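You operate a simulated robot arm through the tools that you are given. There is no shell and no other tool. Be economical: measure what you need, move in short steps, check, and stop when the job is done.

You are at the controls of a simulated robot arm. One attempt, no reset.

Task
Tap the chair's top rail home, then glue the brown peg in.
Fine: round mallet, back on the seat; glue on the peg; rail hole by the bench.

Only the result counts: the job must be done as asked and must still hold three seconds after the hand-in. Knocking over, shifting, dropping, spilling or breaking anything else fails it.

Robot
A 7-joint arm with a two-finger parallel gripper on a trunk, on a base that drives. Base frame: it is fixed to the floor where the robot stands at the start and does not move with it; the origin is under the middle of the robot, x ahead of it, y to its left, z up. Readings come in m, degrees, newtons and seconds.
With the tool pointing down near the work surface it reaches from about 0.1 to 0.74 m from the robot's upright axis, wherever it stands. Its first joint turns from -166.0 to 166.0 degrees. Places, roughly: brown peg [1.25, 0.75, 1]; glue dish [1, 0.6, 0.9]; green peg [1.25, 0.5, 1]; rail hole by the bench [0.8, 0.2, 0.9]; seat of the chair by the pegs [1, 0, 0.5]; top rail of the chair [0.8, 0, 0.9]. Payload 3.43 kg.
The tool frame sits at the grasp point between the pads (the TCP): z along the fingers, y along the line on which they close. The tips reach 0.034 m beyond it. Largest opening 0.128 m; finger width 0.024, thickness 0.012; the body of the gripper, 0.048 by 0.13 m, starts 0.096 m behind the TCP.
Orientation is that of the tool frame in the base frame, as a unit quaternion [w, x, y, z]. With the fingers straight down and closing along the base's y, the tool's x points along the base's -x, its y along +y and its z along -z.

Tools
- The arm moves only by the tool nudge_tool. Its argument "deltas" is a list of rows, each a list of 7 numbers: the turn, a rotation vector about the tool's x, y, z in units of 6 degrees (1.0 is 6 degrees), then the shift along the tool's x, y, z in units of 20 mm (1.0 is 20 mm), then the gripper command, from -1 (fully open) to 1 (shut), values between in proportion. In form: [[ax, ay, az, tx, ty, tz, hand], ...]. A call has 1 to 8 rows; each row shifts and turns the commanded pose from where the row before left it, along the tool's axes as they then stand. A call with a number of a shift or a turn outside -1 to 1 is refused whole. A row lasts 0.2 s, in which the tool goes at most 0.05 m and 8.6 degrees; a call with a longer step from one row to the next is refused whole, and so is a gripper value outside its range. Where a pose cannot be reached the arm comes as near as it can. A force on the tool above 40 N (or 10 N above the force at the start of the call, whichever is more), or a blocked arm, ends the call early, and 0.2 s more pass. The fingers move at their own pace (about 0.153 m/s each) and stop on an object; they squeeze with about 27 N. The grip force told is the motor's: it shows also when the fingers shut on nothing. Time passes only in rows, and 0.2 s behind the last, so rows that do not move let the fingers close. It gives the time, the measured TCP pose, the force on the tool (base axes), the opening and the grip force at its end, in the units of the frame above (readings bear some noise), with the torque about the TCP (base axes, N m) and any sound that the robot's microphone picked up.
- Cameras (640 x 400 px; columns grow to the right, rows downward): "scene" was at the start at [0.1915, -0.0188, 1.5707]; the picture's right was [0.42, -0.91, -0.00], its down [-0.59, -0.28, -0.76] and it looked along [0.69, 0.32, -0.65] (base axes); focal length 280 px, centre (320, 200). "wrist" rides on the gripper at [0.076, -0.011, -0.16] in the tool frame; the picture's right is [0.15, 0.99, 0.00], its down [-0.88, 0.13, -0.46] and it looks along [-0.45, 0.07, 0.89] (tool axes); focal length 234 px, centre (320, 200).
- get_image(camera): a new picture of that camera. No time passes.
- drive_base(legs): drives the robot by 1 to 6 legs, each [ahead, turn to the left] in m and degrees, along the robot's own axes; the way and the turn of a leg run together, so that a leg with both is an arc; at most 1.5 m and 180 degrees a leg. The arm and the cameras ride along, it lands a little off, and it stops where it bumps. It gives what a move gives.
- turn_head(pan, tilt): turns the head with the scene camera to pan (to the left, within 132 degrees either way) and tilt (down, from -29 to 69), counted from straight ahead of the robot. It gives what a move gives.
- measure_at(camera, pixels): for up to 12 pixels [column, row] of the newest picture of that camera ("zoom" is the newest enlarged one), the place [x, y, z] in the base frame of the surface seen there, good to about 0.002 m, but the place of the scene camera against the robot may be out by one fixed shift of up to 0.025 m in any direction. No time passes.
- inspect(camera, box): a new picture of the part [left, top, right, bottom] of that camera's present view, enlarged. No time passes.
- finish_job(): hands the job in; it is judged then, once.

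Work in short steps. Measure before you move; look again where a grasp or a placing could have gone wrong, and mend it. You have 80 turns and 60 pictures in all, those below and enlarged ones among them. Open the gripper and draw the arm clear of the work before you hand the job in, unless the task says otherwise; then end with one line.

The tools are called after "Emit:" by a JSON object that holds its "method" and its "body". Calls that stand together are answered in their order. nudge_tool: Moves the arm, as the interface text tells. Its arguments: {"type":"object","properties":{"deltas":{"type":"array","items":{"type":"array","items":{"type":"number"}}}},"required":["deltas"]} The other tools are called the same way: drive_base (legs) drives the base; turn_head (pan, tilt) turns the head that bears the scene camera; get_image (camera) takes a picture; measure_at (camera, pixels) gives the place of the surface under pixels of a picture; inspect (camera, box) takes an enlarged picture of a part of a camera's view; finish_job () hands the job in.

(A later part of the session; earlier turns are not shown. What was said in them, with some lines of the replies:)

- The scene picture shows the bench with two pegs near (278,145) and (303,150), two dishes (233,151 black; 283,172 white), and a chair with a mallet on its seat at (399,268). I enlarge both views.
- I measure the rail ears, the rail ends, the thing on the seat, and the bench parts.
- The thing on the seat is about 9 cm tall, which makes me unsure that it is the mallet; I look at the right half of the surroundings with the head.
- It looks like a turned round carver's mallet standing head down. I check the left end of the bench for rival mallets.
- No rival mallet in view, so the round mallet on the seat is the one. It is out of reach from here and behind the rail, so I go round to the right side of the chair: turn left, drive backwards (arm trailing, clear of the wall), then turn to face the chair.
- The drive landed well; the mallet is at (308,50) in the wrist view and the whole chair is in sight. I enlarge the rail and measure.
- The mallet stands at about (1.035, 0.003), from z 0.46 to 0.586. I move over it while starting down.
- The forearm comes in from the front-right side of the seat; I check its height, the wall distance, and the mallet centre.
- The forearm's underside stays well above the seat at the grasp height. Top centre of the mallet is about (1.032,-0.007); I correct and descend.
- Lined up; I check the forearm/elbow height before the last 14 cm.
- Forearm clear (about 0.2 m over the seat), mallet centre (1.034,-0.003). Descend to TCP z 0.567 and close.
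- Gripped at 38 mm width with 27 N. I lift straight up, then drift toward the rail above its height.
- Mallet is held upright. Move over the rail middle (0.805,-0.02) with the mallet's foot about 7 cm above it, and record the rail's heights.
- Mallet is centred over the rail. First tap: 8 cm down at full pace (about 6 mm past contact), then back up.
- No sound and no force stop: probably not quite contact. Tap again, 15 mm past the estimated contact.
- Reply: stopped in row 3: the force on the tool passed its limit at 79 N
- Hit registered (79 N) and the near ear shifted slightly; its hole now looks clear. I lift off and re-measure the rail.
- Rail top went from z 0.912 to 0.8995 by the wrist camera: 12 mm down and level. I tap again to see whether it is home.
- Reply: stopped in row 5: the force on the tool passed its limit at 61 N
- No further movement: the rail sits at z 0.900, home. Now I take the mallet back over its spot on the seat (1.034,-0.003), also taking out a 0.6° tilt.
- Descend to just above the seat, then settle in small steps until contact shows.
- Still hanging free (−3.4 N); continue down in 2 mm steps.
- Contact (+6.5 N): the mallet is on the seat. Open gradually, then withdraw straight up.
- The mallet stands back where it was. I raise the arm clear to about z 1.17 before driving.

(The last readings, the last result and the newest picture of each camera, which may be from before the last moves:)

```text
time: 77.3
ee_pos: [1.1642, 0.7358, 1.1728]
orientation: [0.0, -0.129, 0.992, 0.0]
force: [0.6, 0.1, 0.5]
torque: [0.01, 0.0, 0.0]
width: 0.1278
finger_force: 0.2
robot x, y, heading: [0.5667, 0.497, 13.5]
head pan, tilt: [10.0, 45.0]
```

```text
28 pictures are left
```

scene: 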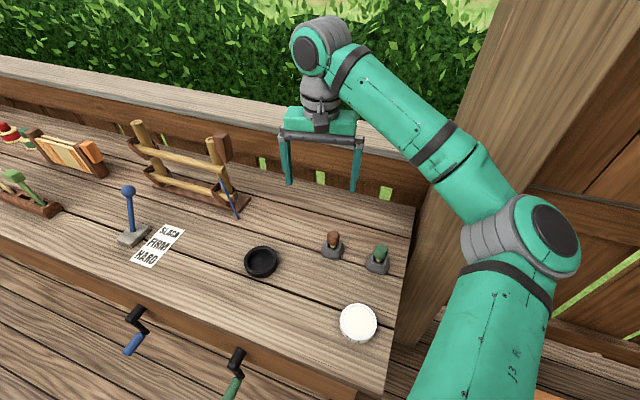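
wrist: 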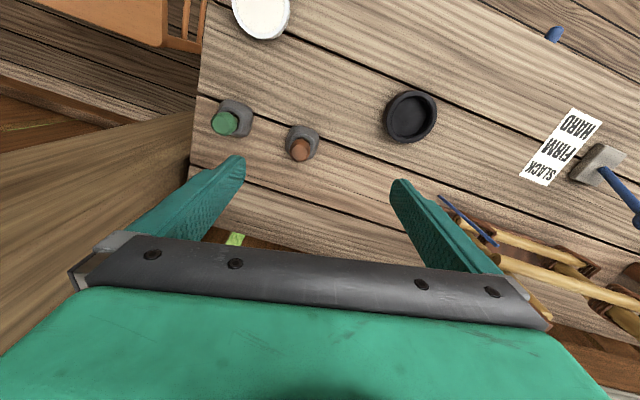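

Well placed. I enlarge and measure the pegs, glue dish and rail hole.

Emit:
{"method": "measure_at", "body": {"camera": "wrist", "pixels": [[300, 149], [293, 150], [308, 150], [300, 157], [301, 131], [300, 200], [262, 12], [262, 36], [243, 12], [282, 30], [224, 122], [262, 45]]}}

Emit:
{"method": "inspect", "body": {"camera": "wrist", "box": [200, 0, 360, 180]}}

Emit:
{"method": "inspect", "body": {"camera": "scene", "box": [290, 215, 410, 355]}}

```text
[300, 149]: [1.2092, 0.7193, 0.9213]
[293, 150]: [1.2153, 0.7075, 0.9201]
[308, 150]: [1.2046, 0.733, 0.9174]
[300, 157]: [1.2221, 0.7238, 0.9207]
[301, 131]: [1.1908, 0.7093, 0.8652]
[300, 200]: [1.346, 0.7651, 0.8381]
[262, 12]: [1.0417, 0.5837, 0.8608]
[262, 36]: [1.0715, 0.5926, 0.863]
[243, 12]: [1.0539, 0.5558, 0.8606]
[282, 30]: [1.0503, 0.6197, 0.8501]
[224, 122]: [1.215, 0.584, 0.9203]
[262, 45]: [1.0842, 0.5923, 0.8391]
```

```text
2.22 times, centred on (280, 90) of wrist
```

zoom: 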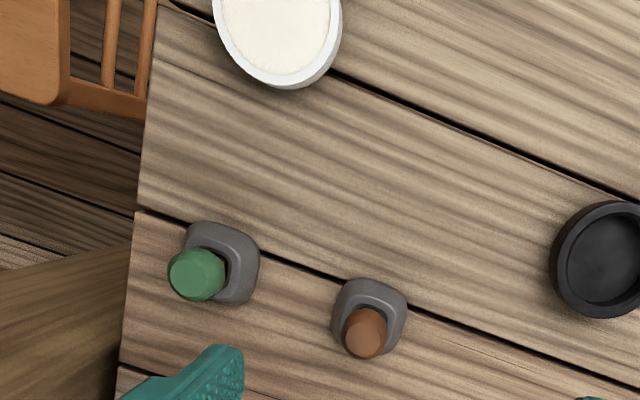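

```text
2.86 times, centred on (350, 285) of scene
```

zoom: 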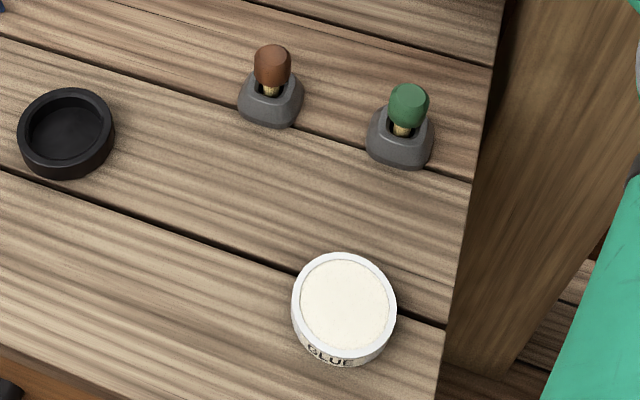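

Brown peg head centre is about (1.213, 0.720), top z 0.921. I move over it and descend part way, then look.

Emit:
{"method": "nudge_tool", "body": {"deltas": [[0, 0, 0, -0.28, -0.18, 1, -1], [0, 0, 0, -0.28, -0.18, 1, -1], [0, 0, 0, -0.28, -0.18, 1, -1], [0, 0, 0, -0.28, -0.18, 1, -1], [0, 0, 0, -0.28, -0.18, 1, -1], [0, 0, 0, -0.28, -0.18, 1, -1], [0, 0, 0, -0.28, -0.18, 1, -1], [0, 0, 0, -0.28, -0.18, 1, -1]]}}

Emit:
{"method": "inspect", "body": {"camera": "wrist", "box": [180, 60, 440, 260]}}

Emit:
{"method": "inspect", "body": {"camera": "scene", "box": [310, 220, 400, 280]}}

```text
time: 79.1
ee_pos: [1.2116, 0.7177, 1.0118]
orientation: [0.0, -0.128, 0.992, 0.0]
force: [-0.4, -0.9, 0.1]
torque: [0.0, -0.01, 0.0]
width: 0.1278
finger_force: 0.0
robot x, y, heading: [0.5669, 0.4929, 13.8]
head pan, tilt: [10.0, 45.0]
```

```text
2.00 times, centred on (310, 160) of wrist
```

zoom: 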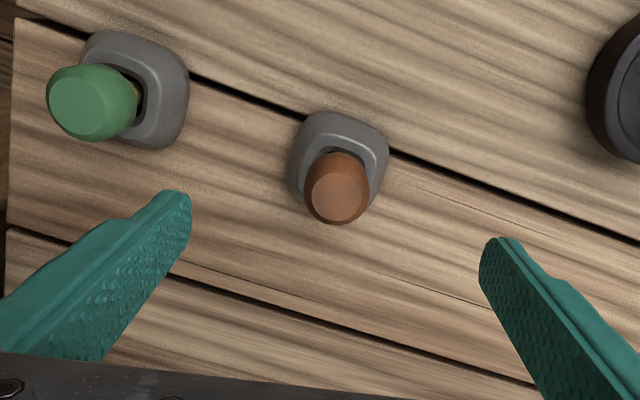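

```text
6.67 times, centred on (355, 250) of scene
```

zoom: 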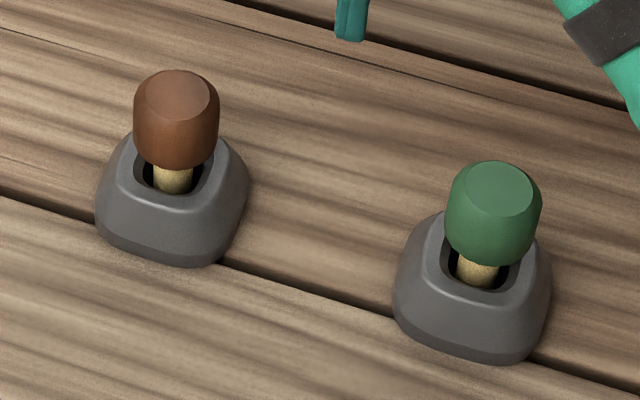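

Stem looks round. I take a fresh wrist picture to centre precisely on the head.

Emit:
{"method": "get_image", "body": {"camera": "wrist"}}

Emit:
{"method": "measure_at", "body": {"camera": "wrist", "pixels": [[319, 150], [319, 165], [309, 157], [329, 157], [319, 157], [305, 150], [333, 150], [319, 120], [319, 140], [319, 200]]}}

```text
23 pictures are left
```

wrist: 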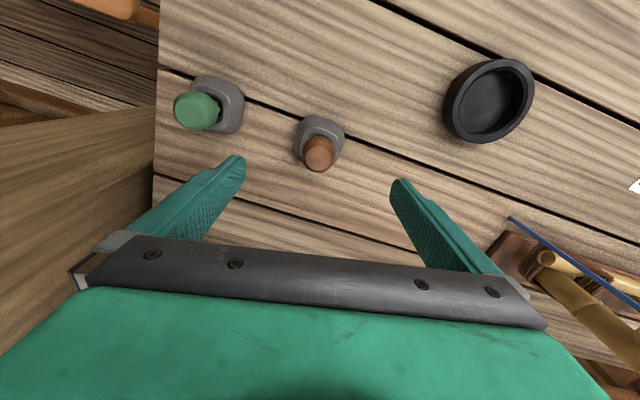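

```text
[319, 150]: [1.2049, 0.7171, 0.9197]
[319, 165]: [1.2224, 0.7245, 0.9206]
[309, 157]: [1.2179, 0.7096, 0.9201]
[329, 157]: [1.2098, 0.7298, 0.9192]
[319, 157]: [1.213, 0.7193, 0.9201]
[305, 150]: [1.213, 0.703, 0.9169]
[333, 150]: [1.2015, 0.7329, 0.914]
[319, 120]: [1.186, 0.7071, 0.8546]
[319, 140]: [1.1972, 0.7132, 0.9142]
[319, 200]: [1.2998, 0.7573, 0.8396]
```

Centred within 1.5 mm. Quick check of the saw frame's clearance next to the gripper before the descent.

Emit:
{"method": "measure_at", "body": {"camera": "wrist", "pixels": [[510, 222], [512, 240], [530, 262], [560, 255], [590, 310]]}}

Emit:
{"method": "nudge_tool", "body": {"deltas": [[0, 0, 0, 0, 0, 1, -1], [0, 0, 0, 0, 0, 1, -1], [0, 0, 0, 0, 0, 1, -1]]}}

```text
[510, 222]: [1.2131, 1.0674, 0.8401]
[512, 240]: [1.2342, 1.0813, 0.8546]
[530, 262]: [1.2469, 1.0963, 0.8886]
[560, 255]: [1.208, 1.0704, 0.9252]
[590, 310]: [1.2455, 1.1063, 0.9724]
```

```text
time: 79.9
ee_pos: [1.2137, 0.7184, 0.9521]
orientation: [0.0, -0.127, 0.992, 0.0]
force: [-1.1, -0.2, 0.2]
torque: [0.01, 0.01, 0.05]
width: 0.1282
finger_force: 0.1
robot x, y, heading: [0.5658, 0.492, 13.9]
head pan, tilt: [10.0, 45.0]
```

Frame is 0.35 m away, no concern. Down to TCP z 0.918 and close gently.

Emit:
{"method": "nudge_tool", "body": {"deltas": [[0, 0, 0, 0, 0.03, 0.9, -1], [0, 0, 0, 0, 0, 0.8, -1], [0, 0, 0, 0, 0, 0, 0], [0, 0, 0, 0, 0, 0, 0.4], [0, 0, 0, 0, 0, 0, 0.7], [0, 0, 0, 0, 0, 0, 1], [0, 0, 0, 0, 0, 0, 1]]}}

Emit:
{"method": "inspect", "body": {"camera": "scene", "box": [310, 200, 420, 290]}}

```text
time: 81.5
ee_pos: [1.2131, 0.7187, 0.9191]
orientation: [0.0, -0.129, 0.992, -0.001]
force: [-0.5, -0.2, 0.7]
torque: [0.03, 0.04, 0.02]
width: 0.0359
finger_force: 27.2
robot x, y, heading: [0.5632, 0.4941, 13.8]
head pan, tilt: [10.0, 45.0]
```

```text
4.44 times, centred on (365, 245) of scene
```

zoom: 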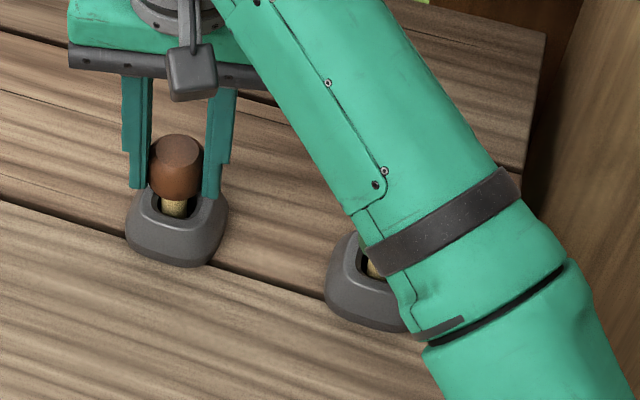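

Peg gripped at 36 mm. Lift it straight out.

Emit:
{"method": "nudge_tool", "body": {"deltas": [[0, 0, 0, 0, 0, -0.5, 1], [0, 0, 0, 0, 0, -1, 1], [0, 0, 0, 0, 0, -1, 1], [0, 0, 0, 0, 0, -1, 1], [0, 0, 0, 0, 0, -1, 1], [0, 0, 0, 0, 0, -1, 1], [0, 0, 0, 0, 0, -1, 1]]}}

Emit:
{"method": "get_image", "body": {"camera": "scene"}}

Emit:
{"method": "inspect", "body": {"camera": "scene", "box": [290, 170, 410, 270]}}

```text
time: 83.1
ee_pos: [1.2128, 0.7199, 1.0503]
orientation: [0.0, -0.128, 0.992, 0.0]
force: [-0.7, -0.2, 0.1]
torque: [0.03, 0.02, -0.04]
width: 0.0357
finger_force: 27.3
robot x, y, heading: [0.5619, 0.4919, 13.8]
head pan, tilt: [10.0, 45.0]
```

```text
21 pictures are left
```

scene: 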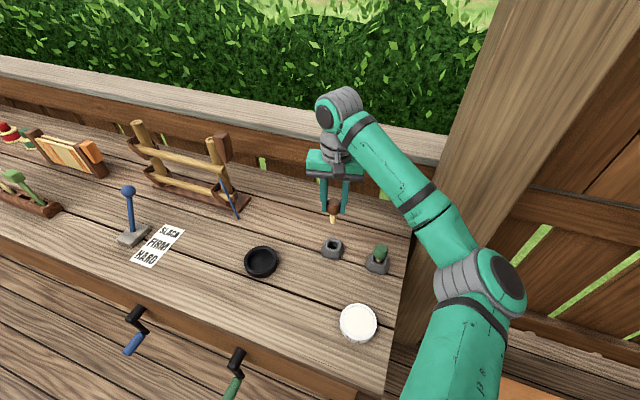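

```text
4.00 times, centred on (350, 220) of scene
```

zoom: 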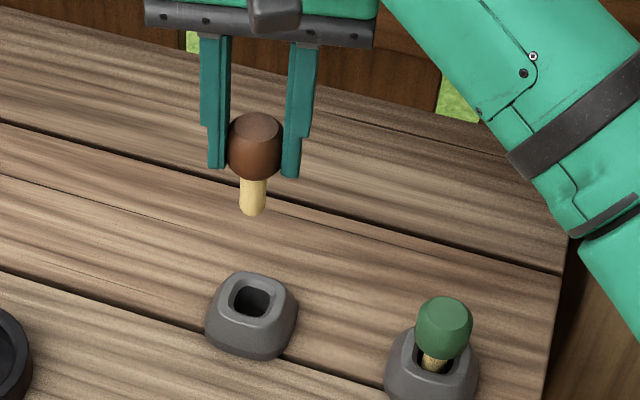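

The peg is out, stem ~4 cm below the head. I measure its tip against the head top.

Emit:
{"method": "measure_at", "body": {"camera": "zoom", "pixels": [[255, 122], [255, 150], [254, 176], [253, 186], [252, 210], [244, 195], [261, 195], [210, 160], [291, 172]]}}

Emit:
{"method": "measure_at", "body": {"camera": "scene", "pixels": [[358, 322], [343, 322], [373, 322], [358, 308], [358, 337], [357, 304]]}}

```text
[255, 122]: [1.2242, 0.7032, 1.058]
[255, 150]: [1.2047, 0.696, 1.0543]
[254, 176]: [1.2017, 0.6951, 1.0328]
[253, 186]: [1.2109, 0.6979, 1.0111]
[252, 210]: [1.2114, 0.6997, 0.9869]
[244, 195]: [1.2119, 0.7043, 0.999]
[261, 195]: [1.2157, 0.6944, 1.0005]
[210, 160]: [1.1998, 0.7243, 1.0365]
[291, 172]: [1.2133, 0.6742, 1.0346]
```

```text
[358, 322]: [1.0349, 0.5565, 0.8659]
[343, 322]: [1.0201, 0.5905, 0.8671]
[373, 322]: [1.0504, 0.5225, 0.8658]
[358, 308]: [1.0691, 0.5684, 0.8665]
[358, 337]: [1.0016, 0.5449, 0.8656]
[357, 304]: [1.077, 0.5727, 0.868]
```

Stem tip is ~0.071 below the TCP. Glue dish centre is about (1.034, 0.578), glue surface z ≈0.861. I carry the peg over it.

Emit:
{"method": "nudge_tool", "body": {"deltas": [[0, 0, 0, 0.9, -0.4, 0, 1], [0, 0, 0, 0.95, -0.42, 0, 1], [0, 0, 0, 0.95, -0.42, 0, 1], [0, 0, 0, 0.95, -0.42, 0, 1], [0, 0, 0, 0.95, -0.42, 0, 1], [0, 0, 0, 0.95, -0.42, 0, 1], [0, 0, 0, 0.95, -0.42, 0, 1], [0, 0, 0, 0.95, -0.42, 0, 1]]}}

Emit:
{"method": "nudge_tool", "body": {"deltas": [[0, 0, 0, 0.95, -0.42, 0.3, 1], [0, 0, 0, 0.95, -0.42, 0.5, 1], [0, 0, 0, 0.95, -0.42, 1, 1], [0, 0, 0, 0, 0, 1, 1], [0, 0, 0, 0, 0, 1, 1], [0, 0, 0, 0, 0, 0.8, 1]]}}

Emit:
{"method": "inspect", "body": {"camera": "scene", "box": [300, 220, 420, 360]}}

Emit:
{"method": "get_image", "body": {"camera": "wrist"}}

```text
time: 84.9
ee_pos: [1.0842, 0.6185, 1.0507]
orientation: [0.0, -0.129, 0.992, 0.0]
force: [0.8, -0.5, 0.2]
torque: [-0.02, -0.02, -0.02]
width: 0.0356
finger_force: 26.7
robot x, y, heading: [0.5647, 0.4919, 13.7]
head pan, tilt: [10.0, 45.0]
```

```text
time: 86.3
ee_pos: [1.0368, 0.5787, 0.9579]
orientation: [-0.001, -0.128, 0.992, 0.0]
force: [0.0, -0.1, -0.6]
torque: [0.0, 0.03, 0.0]
width: 0.0356
finger_force: 26.4
robot x, y, heading: [0.5682, 0.4926, 13.7]
head pan, tilt: [10.0, 45.0]
```

```text
2.86 times, centred on (360, 290) of scene
```

zoom: 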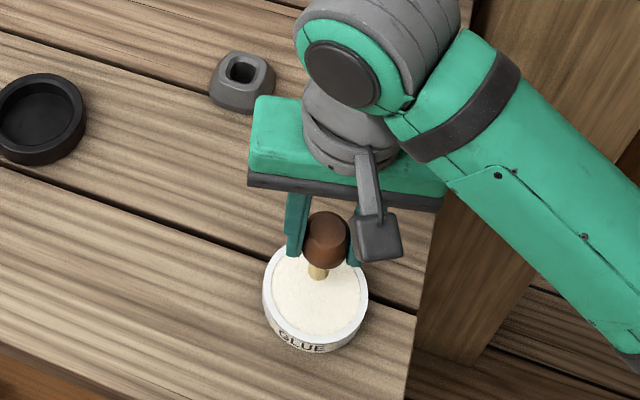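

```text
18 pictures are left
```

wrist: 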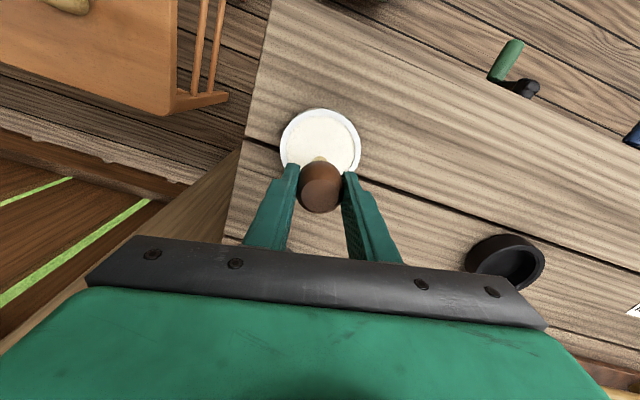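

Check the dish's rim against the peg's position.

Emit:
{"method": "measure_at", "body": {"camera": "wrist", "pixels": [[283, 148], [358, 150], [320, 112], [320, 130], [300, 140], [340, 140], [320, 159]]}}

```text
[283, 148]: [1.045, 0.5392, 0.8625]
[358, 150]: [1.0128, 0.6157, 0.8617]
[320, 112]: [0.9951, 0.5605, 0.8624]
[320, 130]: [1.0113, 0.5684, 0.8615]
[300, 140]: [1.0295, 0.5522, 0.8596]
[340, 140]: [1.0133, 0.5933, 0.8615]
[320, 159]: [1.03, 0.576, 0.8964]
```

The peg is within 5 mm of the dish centre. Dip slowly to about 1 cm into the glue.

Emit:
{"method": "nudge_tool", "body": {"deltas": [[0, 0, 0, 0.2, 0, 0.5, 1], [0, 0, 0, 0, 0, 0.5, 1], [0, 0, 0, 0, 0, 0.4, 1], [0, 0, 0, 0, 0, 0.3, 1], [0, 0, 0, 0, 0, 0.2, 1], [0, 0, 0, 0, 0, 0, 1]]}}

Emit:
{"method": "inspect", "body": {"camera": "scene", "box": [330, 280, 390, 340]}}

```text
time: 87.2
ee_pos: [1.0321, 0.5758, 0.9291]
orientation: [0.003, -0.129, 0.992, 0.002]
force: [-3.3, 0.5, 9.8]
torque: [-0.02, 0.19, 0.02]
width: 0.0359
finger_force: 26.5
robot x, y, heading: [0.5652, 0.4915, 13.7]
head pan, tilt: [10.0, 45.0]
stopped in row 4: the force on the tool passed its limit at 49 N (the readings are from after the stop); the commanded pose is now the measured one
```

```text
6.67 times, centred on (360, 310) of scene
```

zoom: 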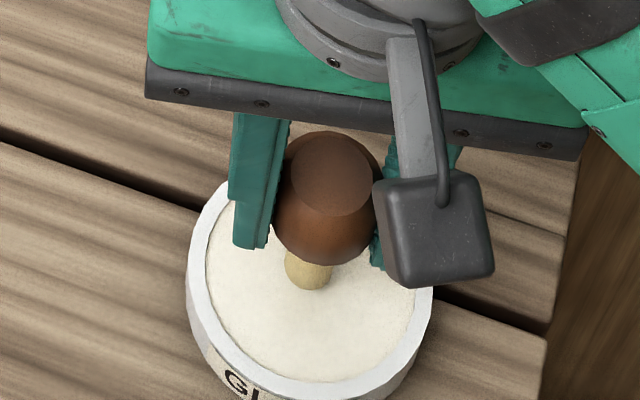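

The glue pad is firm; the tip touched it (49 N). I hold a moment, lift and look at the tip.

Emit:
{"method": "nudge_tool", "body": {"deltas": [[0, 0, 0, 0, 0, 0, 1], [0, 0, 0, 0, 0, 0, 1], [0, 0, 0, 0, 0, -0.5, 1], [0, 0, 0, 0, 0, -1, 1], [0, 0, 0, 0, 0, -1, 1], [0, 0, 0, 0, 0, -1, 1]]}}

Emit:
{"method": "inspect", "body": {"camera": "scene", "box": [325, 250, 405, 340]}}

```text
time: 88.6
ee_pos: [1.0328, 0.5776, 0.9983]
orientation: [0.003, -0.129, 0.992, 0.002]
force: [0.5, -0.5, 0.4]
torque: [0.05, -0.04, 0.0]
width: 0.0356
finger_force: 26.7
robot x, y, heading: [0.565, 0.4951, 13.6]
head pan, tilt: [10.0, 45.0]
```

```text
4.44 times, centred on (365, 295) of scene
```

zoom: 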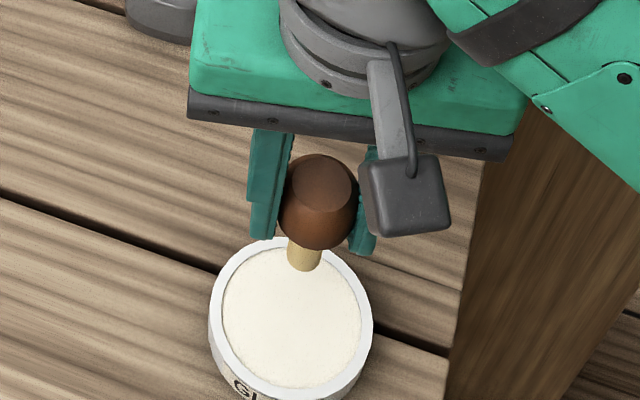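

No white is plainly visible on the stem from here; I measure the tip and look from the wrist camera too.

Emit:
{"method": "measure_at", "body": {"camera": "zoom", "pixels": [[304, 268], [303, 258], [305, 250], [318, 240], [320, 170], [262, 230], [296, 255], [315, 257]]}}

Emit:
{"method": "inspect", "body": {"camera": "wrist", "box": [270, 100, 370, 230]}}

```text
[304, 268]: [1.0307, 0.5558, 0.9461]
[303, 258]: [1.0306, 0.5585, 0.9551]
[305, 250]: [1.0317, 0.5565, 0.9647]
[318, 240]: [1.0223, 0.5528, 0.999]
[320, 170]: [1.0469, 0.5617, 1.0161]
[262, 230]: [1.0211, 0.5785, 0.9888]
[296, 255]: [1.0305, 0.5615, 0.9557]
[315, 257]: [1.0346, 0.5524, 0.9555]
```

```text
3.08 times, centred on (320, 165) of wrist
```

zoom: 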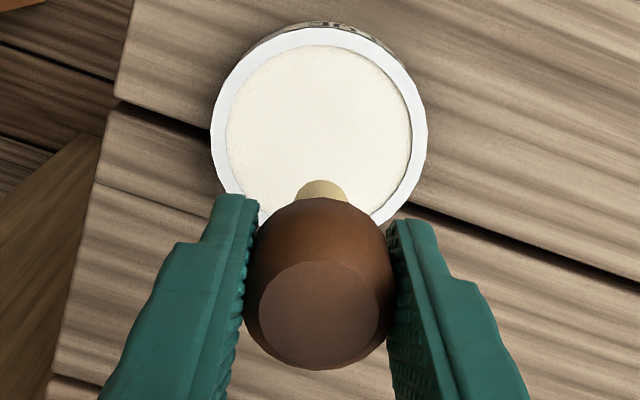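

The peg slipped up ~1 cm in the grip during the push, and no glue shows. I dip again gently, in small steps, and hold it in the glue for longer.

Emit:
{"method": "nudge_tool", "body": {"deltas": [[0, 0, 0, 0, 0, 1, 1], [0, 0, 0, 0, 0, 1, 1], [0, 0, 0, 0, 0, 0.8, 1], [0, 0, 0, 0, 0, 0.3, 1], [0, 0, 0, 0, 0, 0.15, 1], [0, 0, 0, 0, 0, 0.15, 1], [0, 0, 0, 0, 0, 0, 1]]}}

Emit:
{"method": "nudge_tool", "body": {"deltas": [[0, 0, 0, 0, 0, 0.1, 1], [0, 0, 0, 0, 0, 0.1, 1], [0, 0, 0, 0, 0, 0, 1]]}}

Emit:
{"method": "inspect", "body": {"camera": "scene", "box": [325, 270, 405, 350]}}

```text
time: 90.2
ee_pos: [1.0312, 0.5764, 0.9302]
orientation: [0.001, -0.129, 0.992, 0.001]
force: [0.0, -0.3, -0.8]
torque: [-0.02, 0.0, 0.0]
width: 0.0354
finger_force: 26.9
robot x, y, heading: [0.5644, 0.4934, 13.5]
head pan, tilt: [10.0, 45.0]
```

```text
time: 91.0
ee_pos: [1.0315, 0.5785, 0.9268]
orientation: [0.003, -0.129, 0.992, 0.002]
force: [0.7, 3.2, 28.2]
torque: [0.15, -0.07, 0.01]
width: 0.0363
finger_force: 27.1
robot x, y, heading: [0.5653, 0.4965, 13.4]
head pan, tilt: [10.0, 45.0]
```

```text
5.00 times, centred on (365, 310) of scene
```

zoom: 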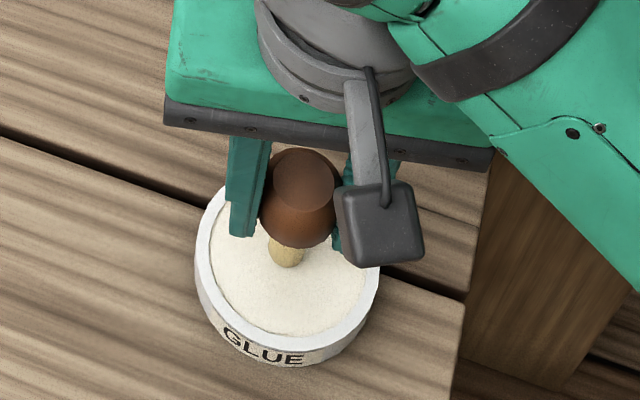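

Firm contact (28 N). Hold about 1.5 s, then lift and check the stem.

Emit:
{"method": "nudge_tool", "body": {"deltas": [[0, 0, 0, 0, 0, 0, 1], [0, 0, 0, 0, 0, 0, 1], [0, 0, 0, 0, 0, 0, 1], [0, 0, 0, 0, 0, 0, 1], [0, 0, 0, 0, 0, 0, 1], [0, 0, 0, 0, 0, 0, 1]]}}

Emit:
{"method": "nudge_tool", "body": {"deltas": [[0, 0, 0, 0, 0, -0.5, 1], [0, 0, 0, 0, 0, -1, 1], [0, 0, 0, 0, 0, -1, 1], [0, 0, 0, 0, 0, -1, 1], [0, 0, 0, 0, 0, -1, 1], [0, 0, 0, 0, 0, -1, 1]]}}

Emit:
{"method": "inspect", "body": {"camera": "scene", "box": [335, 235, 395, 285]}}

```text
time: 92.4
ee_pos: [1.0314, 0.5773, 0.9262]
orientation: [0.003, -0.129, 0.992, 0.002]
force: [2.1, 1.3, 24.3]
torque: [0.04, -0.16, 0.03]
width: 0.0358
finger_force: 26.6
robot x, y, heading: [0.5615, 0.4956, 14.1]
head pan, tilt: [10.0, 45.0]
```

```text
time: 93.8
ee_pos: [1.0319, 0.5765, 1.0356]
orientation: [0.002, -0.128, 0.992, 0.001]
force: [0.3, -0.7, -0.3]
torque: [-0.01, -0.03, 0.06]
width: 0.036
finger_force: 27.4
robot x, y, heading: [0.5641, 0.4937, 13.9]
head pan, tilt: [10.0, 45.0]
```

```text
8.00 times, centred on (365, 260) of scene
```

zoom: 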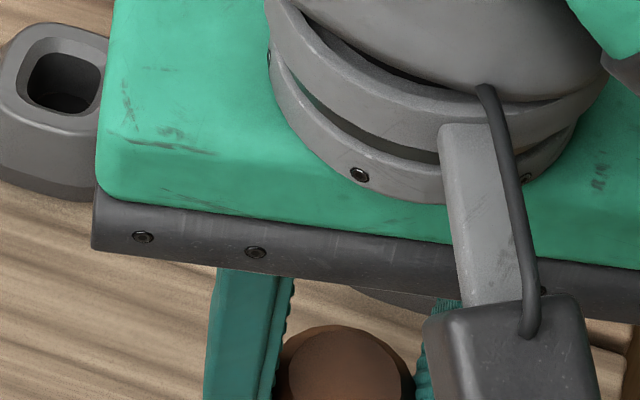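

The crop missed the stem; look slightly lower.

Emit:
{"method": "inspect", "body": {"camera": "scene", "box": [335, 275, 395, 315]}}

```text
10.00 times, centred on (365, 295) of scene
```

zoom: 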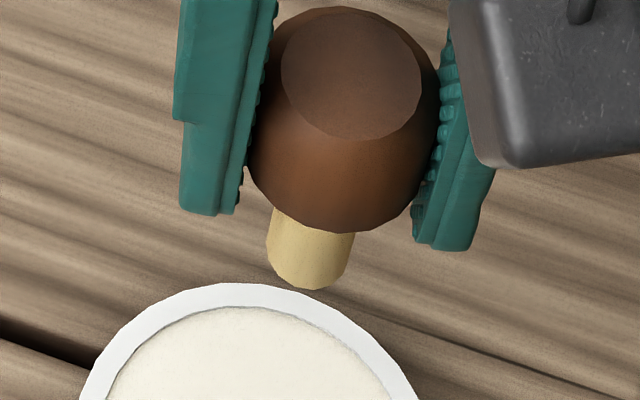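

The stem has a pale coat now. I measure the tip and the head top to know the peg's pose in the grip.

Emit:
{"method": "measure_at", "body": {"camera": "zoom", "pixels": [[305, 286], [305, 270], [275, 262], [342, 272], [270, 235], [350, 245], [350, 20], [350, 130], [290, 70], [415, 75], [310, 225]]}}

```text
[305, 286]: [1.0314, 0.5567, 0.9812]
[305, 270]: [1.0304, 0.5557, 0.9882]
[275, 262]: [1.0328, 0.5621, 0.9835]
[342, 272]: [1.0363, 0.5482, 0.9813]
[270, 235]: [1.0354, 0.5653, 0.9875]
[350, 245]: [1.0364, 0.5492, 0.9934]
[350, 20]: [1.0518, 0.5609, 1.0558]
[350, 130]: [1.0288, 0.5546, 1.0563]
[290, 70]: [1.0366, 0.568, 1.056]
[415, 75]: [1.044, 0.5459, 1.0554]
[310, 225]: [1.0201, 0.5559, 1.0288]
```

The peg is upright on the TCP axis: head top +16 mm, tip −59 mm. Now carry it over toward the bench-side rail hole (~0.79, 0.17).

Emit:
{"method": "nudge_tool", "body": {"deltas": [[0, 0, 0, 1, -0.97, 0, 1], [0, 0, 0, 1, -0.97, 0, 1], [0, 0, 0, 1, -0.97, 0, 1], [0, 0, 0, 1, -0.97, 0, 1], [0, 0, 0, 1, -0.97, 0, 1], [0, 0, 0, 1, -0.97, 0, 1], [0, 0, 0, 1, -0.97, 0, 1], [0, 0, 0, 1, -0.97, 0, 1]]}}

Emit:
{"method": "nudge_tool", "body": {"deltas": [[0, 0, 0, 1, -0.97, 0, 1], [0, 0, 0, 1, -0.97, 0, 1], [0, 0, 0, 1, -0.97, 0, 1], [0, 0, 0, 1, -0.97, 0, 1], [0, 0, 0, 1, -0.97, 0, 1], [0, 0, 0, 1, -0.97, 0, 1], [0, 0, 0, 1, -0.97, 0, 1], [0, 0, 0, 0.5, -0.97, 0, 1]]}}

Emit:
{"method": "get_image", "body": {"camera": "wrist"}}

```text
time: 95.6
ee_pos: [0.919, 0.385, 1.0349]
orientation: [0.002, -0.13, 0.991, 0.002]
force: [0.0, 0.9, 0.6]
torque: [-0.03, 0.04, 0.0]
width: 0.036
finger_force: 27.3
robot x, y, heading: [0.5623, 0.4947, 13.7]
head pan, tilt: [10.0, 45.0]
```

```text
time: 97.4
ee_pos: [0.8113, 0.1963, 1.0343]
orientation: [0.003, -0.129, 0.992, 0.001]
force: [0.1, -0.7, -0.7]
torque: [0.02, 0.02, -0.01]
width: 0.0362
finger_force: 26.4
robot x, y, heading: [0.5649, 0.4973, 13.5]
head pan, tilt: [10.0, 45.0]
```

```text
11 pictures are left
```

wrist: 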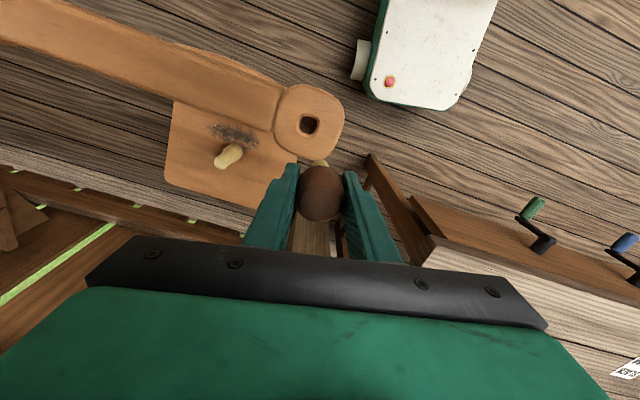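

The hole is at (309,125) in the wrist view. I measure the surface around it.

Emit:
{"method": "measure_at", "body": {"camera": "wrist", "pixels": [[295, 125], [325, 125], [309, 110], [309, 140], [299, 115], [320, 116], [299, 136], [320, 136], [309, 125], [305, 132], [314, 120], [309, 155]]}}

Emit:
{"method": "inspect", "body": {"camera": "wrist", "box": [270, 80, 350, 180]}}

```text
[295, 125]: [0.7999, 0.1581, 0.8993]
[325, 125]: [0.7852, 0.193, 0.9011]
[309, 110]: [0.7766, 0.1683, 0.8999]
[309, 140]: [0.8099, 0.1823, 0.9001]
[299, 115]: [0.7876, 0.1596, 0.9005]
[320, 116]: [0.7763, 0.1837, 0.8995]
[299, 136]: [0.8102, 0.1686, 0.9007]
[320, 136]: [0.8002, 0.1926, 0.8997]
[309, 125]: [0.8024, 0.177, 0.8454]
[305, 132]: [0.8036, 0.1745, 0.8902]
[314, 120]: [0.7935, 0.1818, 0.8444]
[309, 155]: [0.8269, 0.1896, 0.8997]
```

```text
4.00 times, centred on (310, 130) of wrist
```

zoom: 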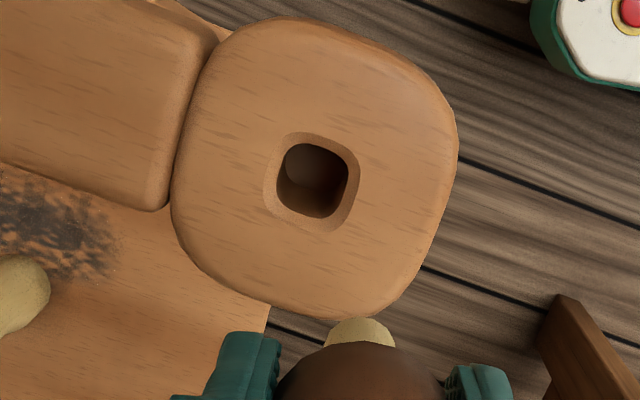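

I measure the chamfer's outer edge in the zoom for the hole centre.

Emit:
{"method": "measure_at", "body": {"camera": "zoom", "pixels": [[260, 178], [362, 184], [318, 129], [306, 233], [276, 138], [352, 146], [270, 218], [346, 226]]}}

```text
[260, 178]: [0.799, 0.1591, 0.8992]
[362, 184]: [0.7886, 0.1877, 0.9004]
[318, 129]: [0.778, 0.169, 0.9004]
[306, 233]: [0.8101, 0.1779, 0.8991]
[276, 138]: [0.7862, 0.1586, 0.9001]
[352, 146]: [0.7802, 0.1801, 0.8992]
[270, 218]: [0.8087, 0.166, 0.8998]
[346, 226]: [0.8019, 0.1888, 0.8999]
```

Hole centre is (0.794, 0.1735), about 22 mm wide for the 16 mm stem. Move over it and lower to just above.

Emit:
{"method": "nudge_tool", "body": {"deltas": [[0, 0, 0, 0.57, -0.44, 0, 1], [0, 0, 0, 0.56, -0.44, 0, 1], [0, 0, 0, 0, 0, 1, 1], [0, 0, 0, 0, 0, 0.7, 1], [0, 0, 0, 0, 0, 0, 1], [0, 0, 0, 0, 0, 0, 1]]}}

Emit:
{"method": "nudge_tool", "body": {"deltas": [[0, 0, 0, 0, 0, 0, 1]]}}

Emit:
{"method": "inspect", "body": {"camera": "wrist", "box": [260, 90, 380, 220]}}

```text
time: 98.8
ee_pos: [0.7946, 0.1743, 0.9991]
orientation: [0.002, -0.129, 0.992, 0.001]
force: [-0.2, 0.7, 0.4]
torque: [0.02, 0.01, 0.03]
width: 0.036
finger_force: 27.0
robot x, y, heading: [0.5617, 0.4931, 13.7]
head pan, tilt: [10.0, 45.0]
```

```text
time: 99.2
ee_pos: [0.7945, 0.1744, 0.999]
orientation: [0.003, -0.129, 0.992, 0.001]
force: [0.4, -0.4, -0.4]
torque: [0.01, -0.02, 0.01]
width: 0.0361
finger_force: 26.7
robot x, y, heading: [0.5626, 0.4949, 13.7]
head pan, tilt: [10.0, 45.0]
```

```text
3.08 times, centred on (320, 155) of wrist
```

zoom: 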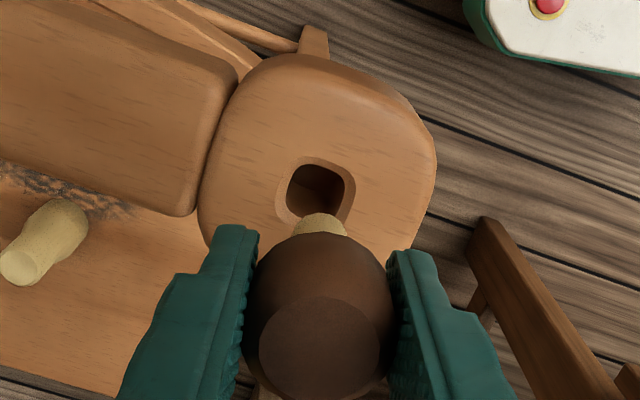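

Aligned. Lower slowly until the fingertips are just above the ear (TCP 0.940).

Emit:
{"method": "nudge_tool", "body": {"deltas": [[0, 0, 0, 0, 0, 0.6, 1], [0, 0, 0, 0, 0, 0.6, 1], [0, 0, 0, 0, 0, 0.5, 1], [0, 0, 0, 0, 0, 0.4, 1], [0, 0, 0, 0, 0, 0.4, 1], [0, 0, 0, 0, 0, 0.4, 1], [0, 0, 0, 0, 0, 0, 1]]}}

Emit:
{"method": "inspect", "body": {"camera": "wrist", "box": [260, 90, 380, 220]}}

```text
time: 100.8
ee_pos: [0.7952, 0.1738, 0.9417]
orientation: [0.002, -0.128, 0.992, 0.001]
force: [-12.2, -12.9, 4.0]
torque: [-0.58, 0.54, -0.06]
width: 0.036
finger_force: 27.5
robot x, y, heading: [0.5647, 0.4923, 13.7]
head pan, tilt: [10.0, 45.0]
```

```text
3.08 times, centred on (320, 155) of wrist
```

zoom: 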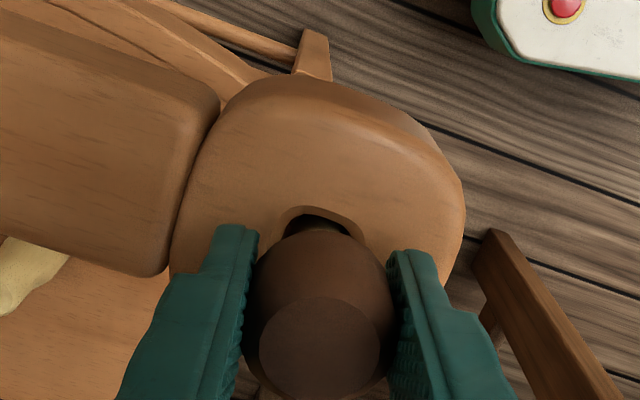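

The stem is in the hole but pressing on its +x/+y wall (−12, −13 N). Shift 2–3 mm along the force to relieve it.

Emit:
{"method": "nudge_tool", "body": {"deltas": [[0, 0, 0, 0.12, -0.07, 0, 1], [0, 0, 0, 0, 0, 0, 1]]}}

```text
time: 101.4
ee_pos: [0.7941, 0.1736, 0.9401]
orientation: [0.003, -0.13, 0.991, 0.002]
force: [0.1, -0.3, -0.2]
torque: [-0.02, 0.01, 0.0]
width: 0.0359
finger_force: 26.8
robot x, y, heading: [0.5681, 0.4921, 13.8]
head pan, tilt: [10.0, 45.0]
```

Forces are zero. The fingertips are ~6 mm above the ear, so I lower 4 mm, then open a little to let the peg slide down in its hole.

Emit:
{"method": "nudge_tool", "body": {"deltas": [[0, 0, 0, 0, 0, 0.2, 1], [0, 0, 0, 0, 0, 0, 0.3], [0, 0, 0, 0, 0, 0, 0.3], [0, 0, 0, 0, 0, 0, 0.3], [0, 0, 0, 0, 0, 0, 0.3]]}}

Emit:
{"method": "inspect", "body": {"camera": "wrist", "box": [260, 90, 380, 220]}}

Emit:
{"method": "measure_at", "body": {"camera": "zoom", "pixels": [[318, 350], [318, 330], [290, 345], [345, 345], [318, 260], [320, 140], [318, 310]]}}

```text
time: 102.6
ee_pos: [0.7927, 0.173, 0.9378]
orientation: [0.003, -0.128, 0.992, 0.001]
force: [0.8, 0.1, 0.6]
torque: [0.0, 0.0, -0.01]
width: 0.0448
finger_force: 0.1
robot x, y, heading: [0.566, 0.4953, 13.8]
head pan, tilt: [10.0, 45.0]
```

```text
3.08 times, centred on (320, 155) of wrist
```

zoom: 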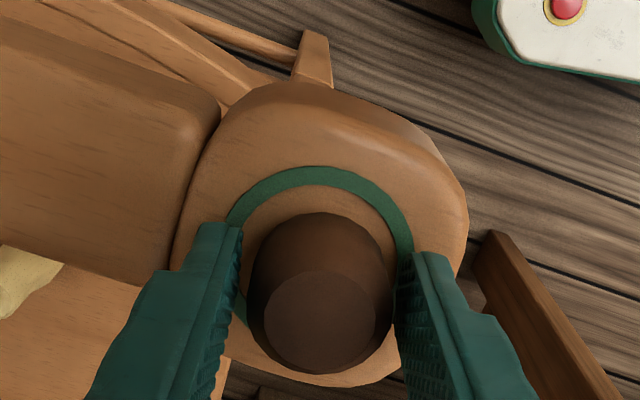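

```text
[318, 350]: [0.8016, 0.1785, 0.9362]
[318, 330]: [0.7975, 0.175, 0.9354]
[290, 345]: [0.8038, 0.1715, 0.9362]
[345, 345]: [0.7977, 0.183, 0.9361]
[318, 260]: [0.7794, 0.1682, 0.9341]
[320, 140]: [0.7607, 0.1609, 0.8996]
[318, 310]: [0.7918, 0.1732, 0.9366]
```

A green ring now shows round the hole and the head top is at z 0.936, so the head sits on the ear (0.900): peg is home. Open and withdraw upward.

Emit:
{"method": "nudge_tool", "body": {"deltas": [[0, 0, 0, 0, 0, 0, -0.2], [0, 0, 0, 0, 0, 0, -0.6], [0, 0, 0, 0, 0, -0.5, -0.6], [0, 0, 0, 0, 0, -1, -0.6], [0, 0, 0, 0, 0, -1, -0.6], [0, 0, 0, 0, 0, -1, -1], [0, 0, 0, 0, 0, -1, -1], [0, 0, 0, 0, 0, -1, -1]]}}

Emit:
{"method": "nudge_tool", "body": {"deltas": [[0, 0, 0, 0, 0, -1, -1], [0, 0, 0, 0, 0, -1, -1], [0, 0, 0, 0, 0, -1, -1], [0, 0, 0, 0, 0, -1, -1], [0, 0, 0, 0, 0, -1, -1], [0, 0, 0, 0, 0, -1, -1]]}}

Emit:
{"method": "get_image", "body": {"camera": "wrist"}}

```text
time: 104.4
ee_pos: [0.7941, 0.172, 1.0484]
orientation: [0.001, -0.129, 0.992, 0.002]
force: [-0.3, -0.1, 0.8]
torque: [0.01, -0.03, 0.0]
width: 0.1281
finger_force: 0.1
robot x, y, heading: [0.5626, 0.4953, 13.5]
head pan, tilt: [10.0, 45.0]
```

```text
time: 105.8
ee_pos: [0.7923, 0.1717, 1.1673]
orientation: [0.002, -0.129, 0.992, 0.001]
force: [0.8, 0.0, -0.1]
torque: [0.03, 0.04, -0.04]
width: 0.1278
finger_force: 0.0
robot x, y, heading: [0.564, 0.4937, 13.2]
head pan, tilt: [10.0, 45.0]
```

```text
6 pictures are left
```

wrist: 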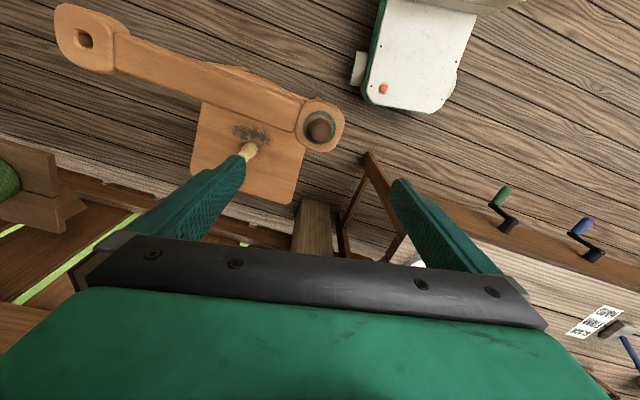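

Final check of the peg, rail height and mallet.

Emit:
{"method": "measure_at", "body": {"camera": "wrist", "pixels": [[320, 126], [335, 145], [300, 115], [200, 80], [75, 55], [250, 147], [270, 185]]}}

Emit:
{"method": "inspect", "body": {"camera": "wrist", "box": [200, 80, 360, 180]}}

```text
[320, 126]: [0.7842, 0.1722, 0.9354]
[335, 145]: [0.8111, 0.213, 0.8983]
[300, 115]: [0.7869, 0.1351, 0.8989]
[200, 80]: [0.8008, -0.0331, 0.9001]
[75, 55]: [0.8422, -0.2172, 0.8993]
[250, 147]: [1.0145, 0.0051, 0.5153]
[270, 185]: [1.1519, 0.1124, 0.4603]
```

```text
4.00 times, centred on (280, 130) of wrist
```

zoom: 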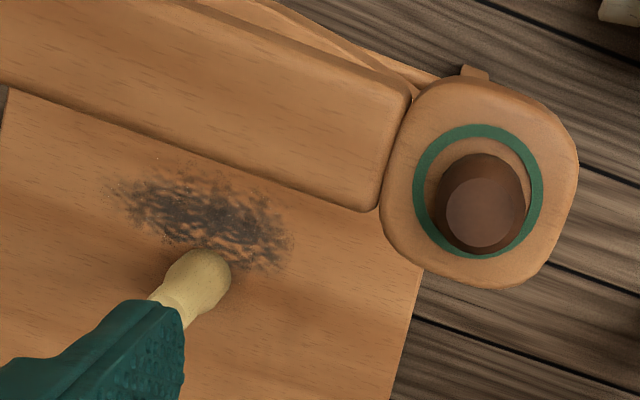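

The rail is level at z 0.900, the peg is seated with the green ring round it, the mallet stands on the seat and the arm is clear. I hand the job in.

Emit:
{"method": "finish_job", "body": {}}

```text
The job is handed in.
```

The top rail is tapped home with the round mallet, which is back standing on the seat, and the brown peg is fully seated in the rail hole by the bench. I pressed the peg's tip into the glue twice; its stem looked paler afterwards, but I couldn't clearly see glue on it.
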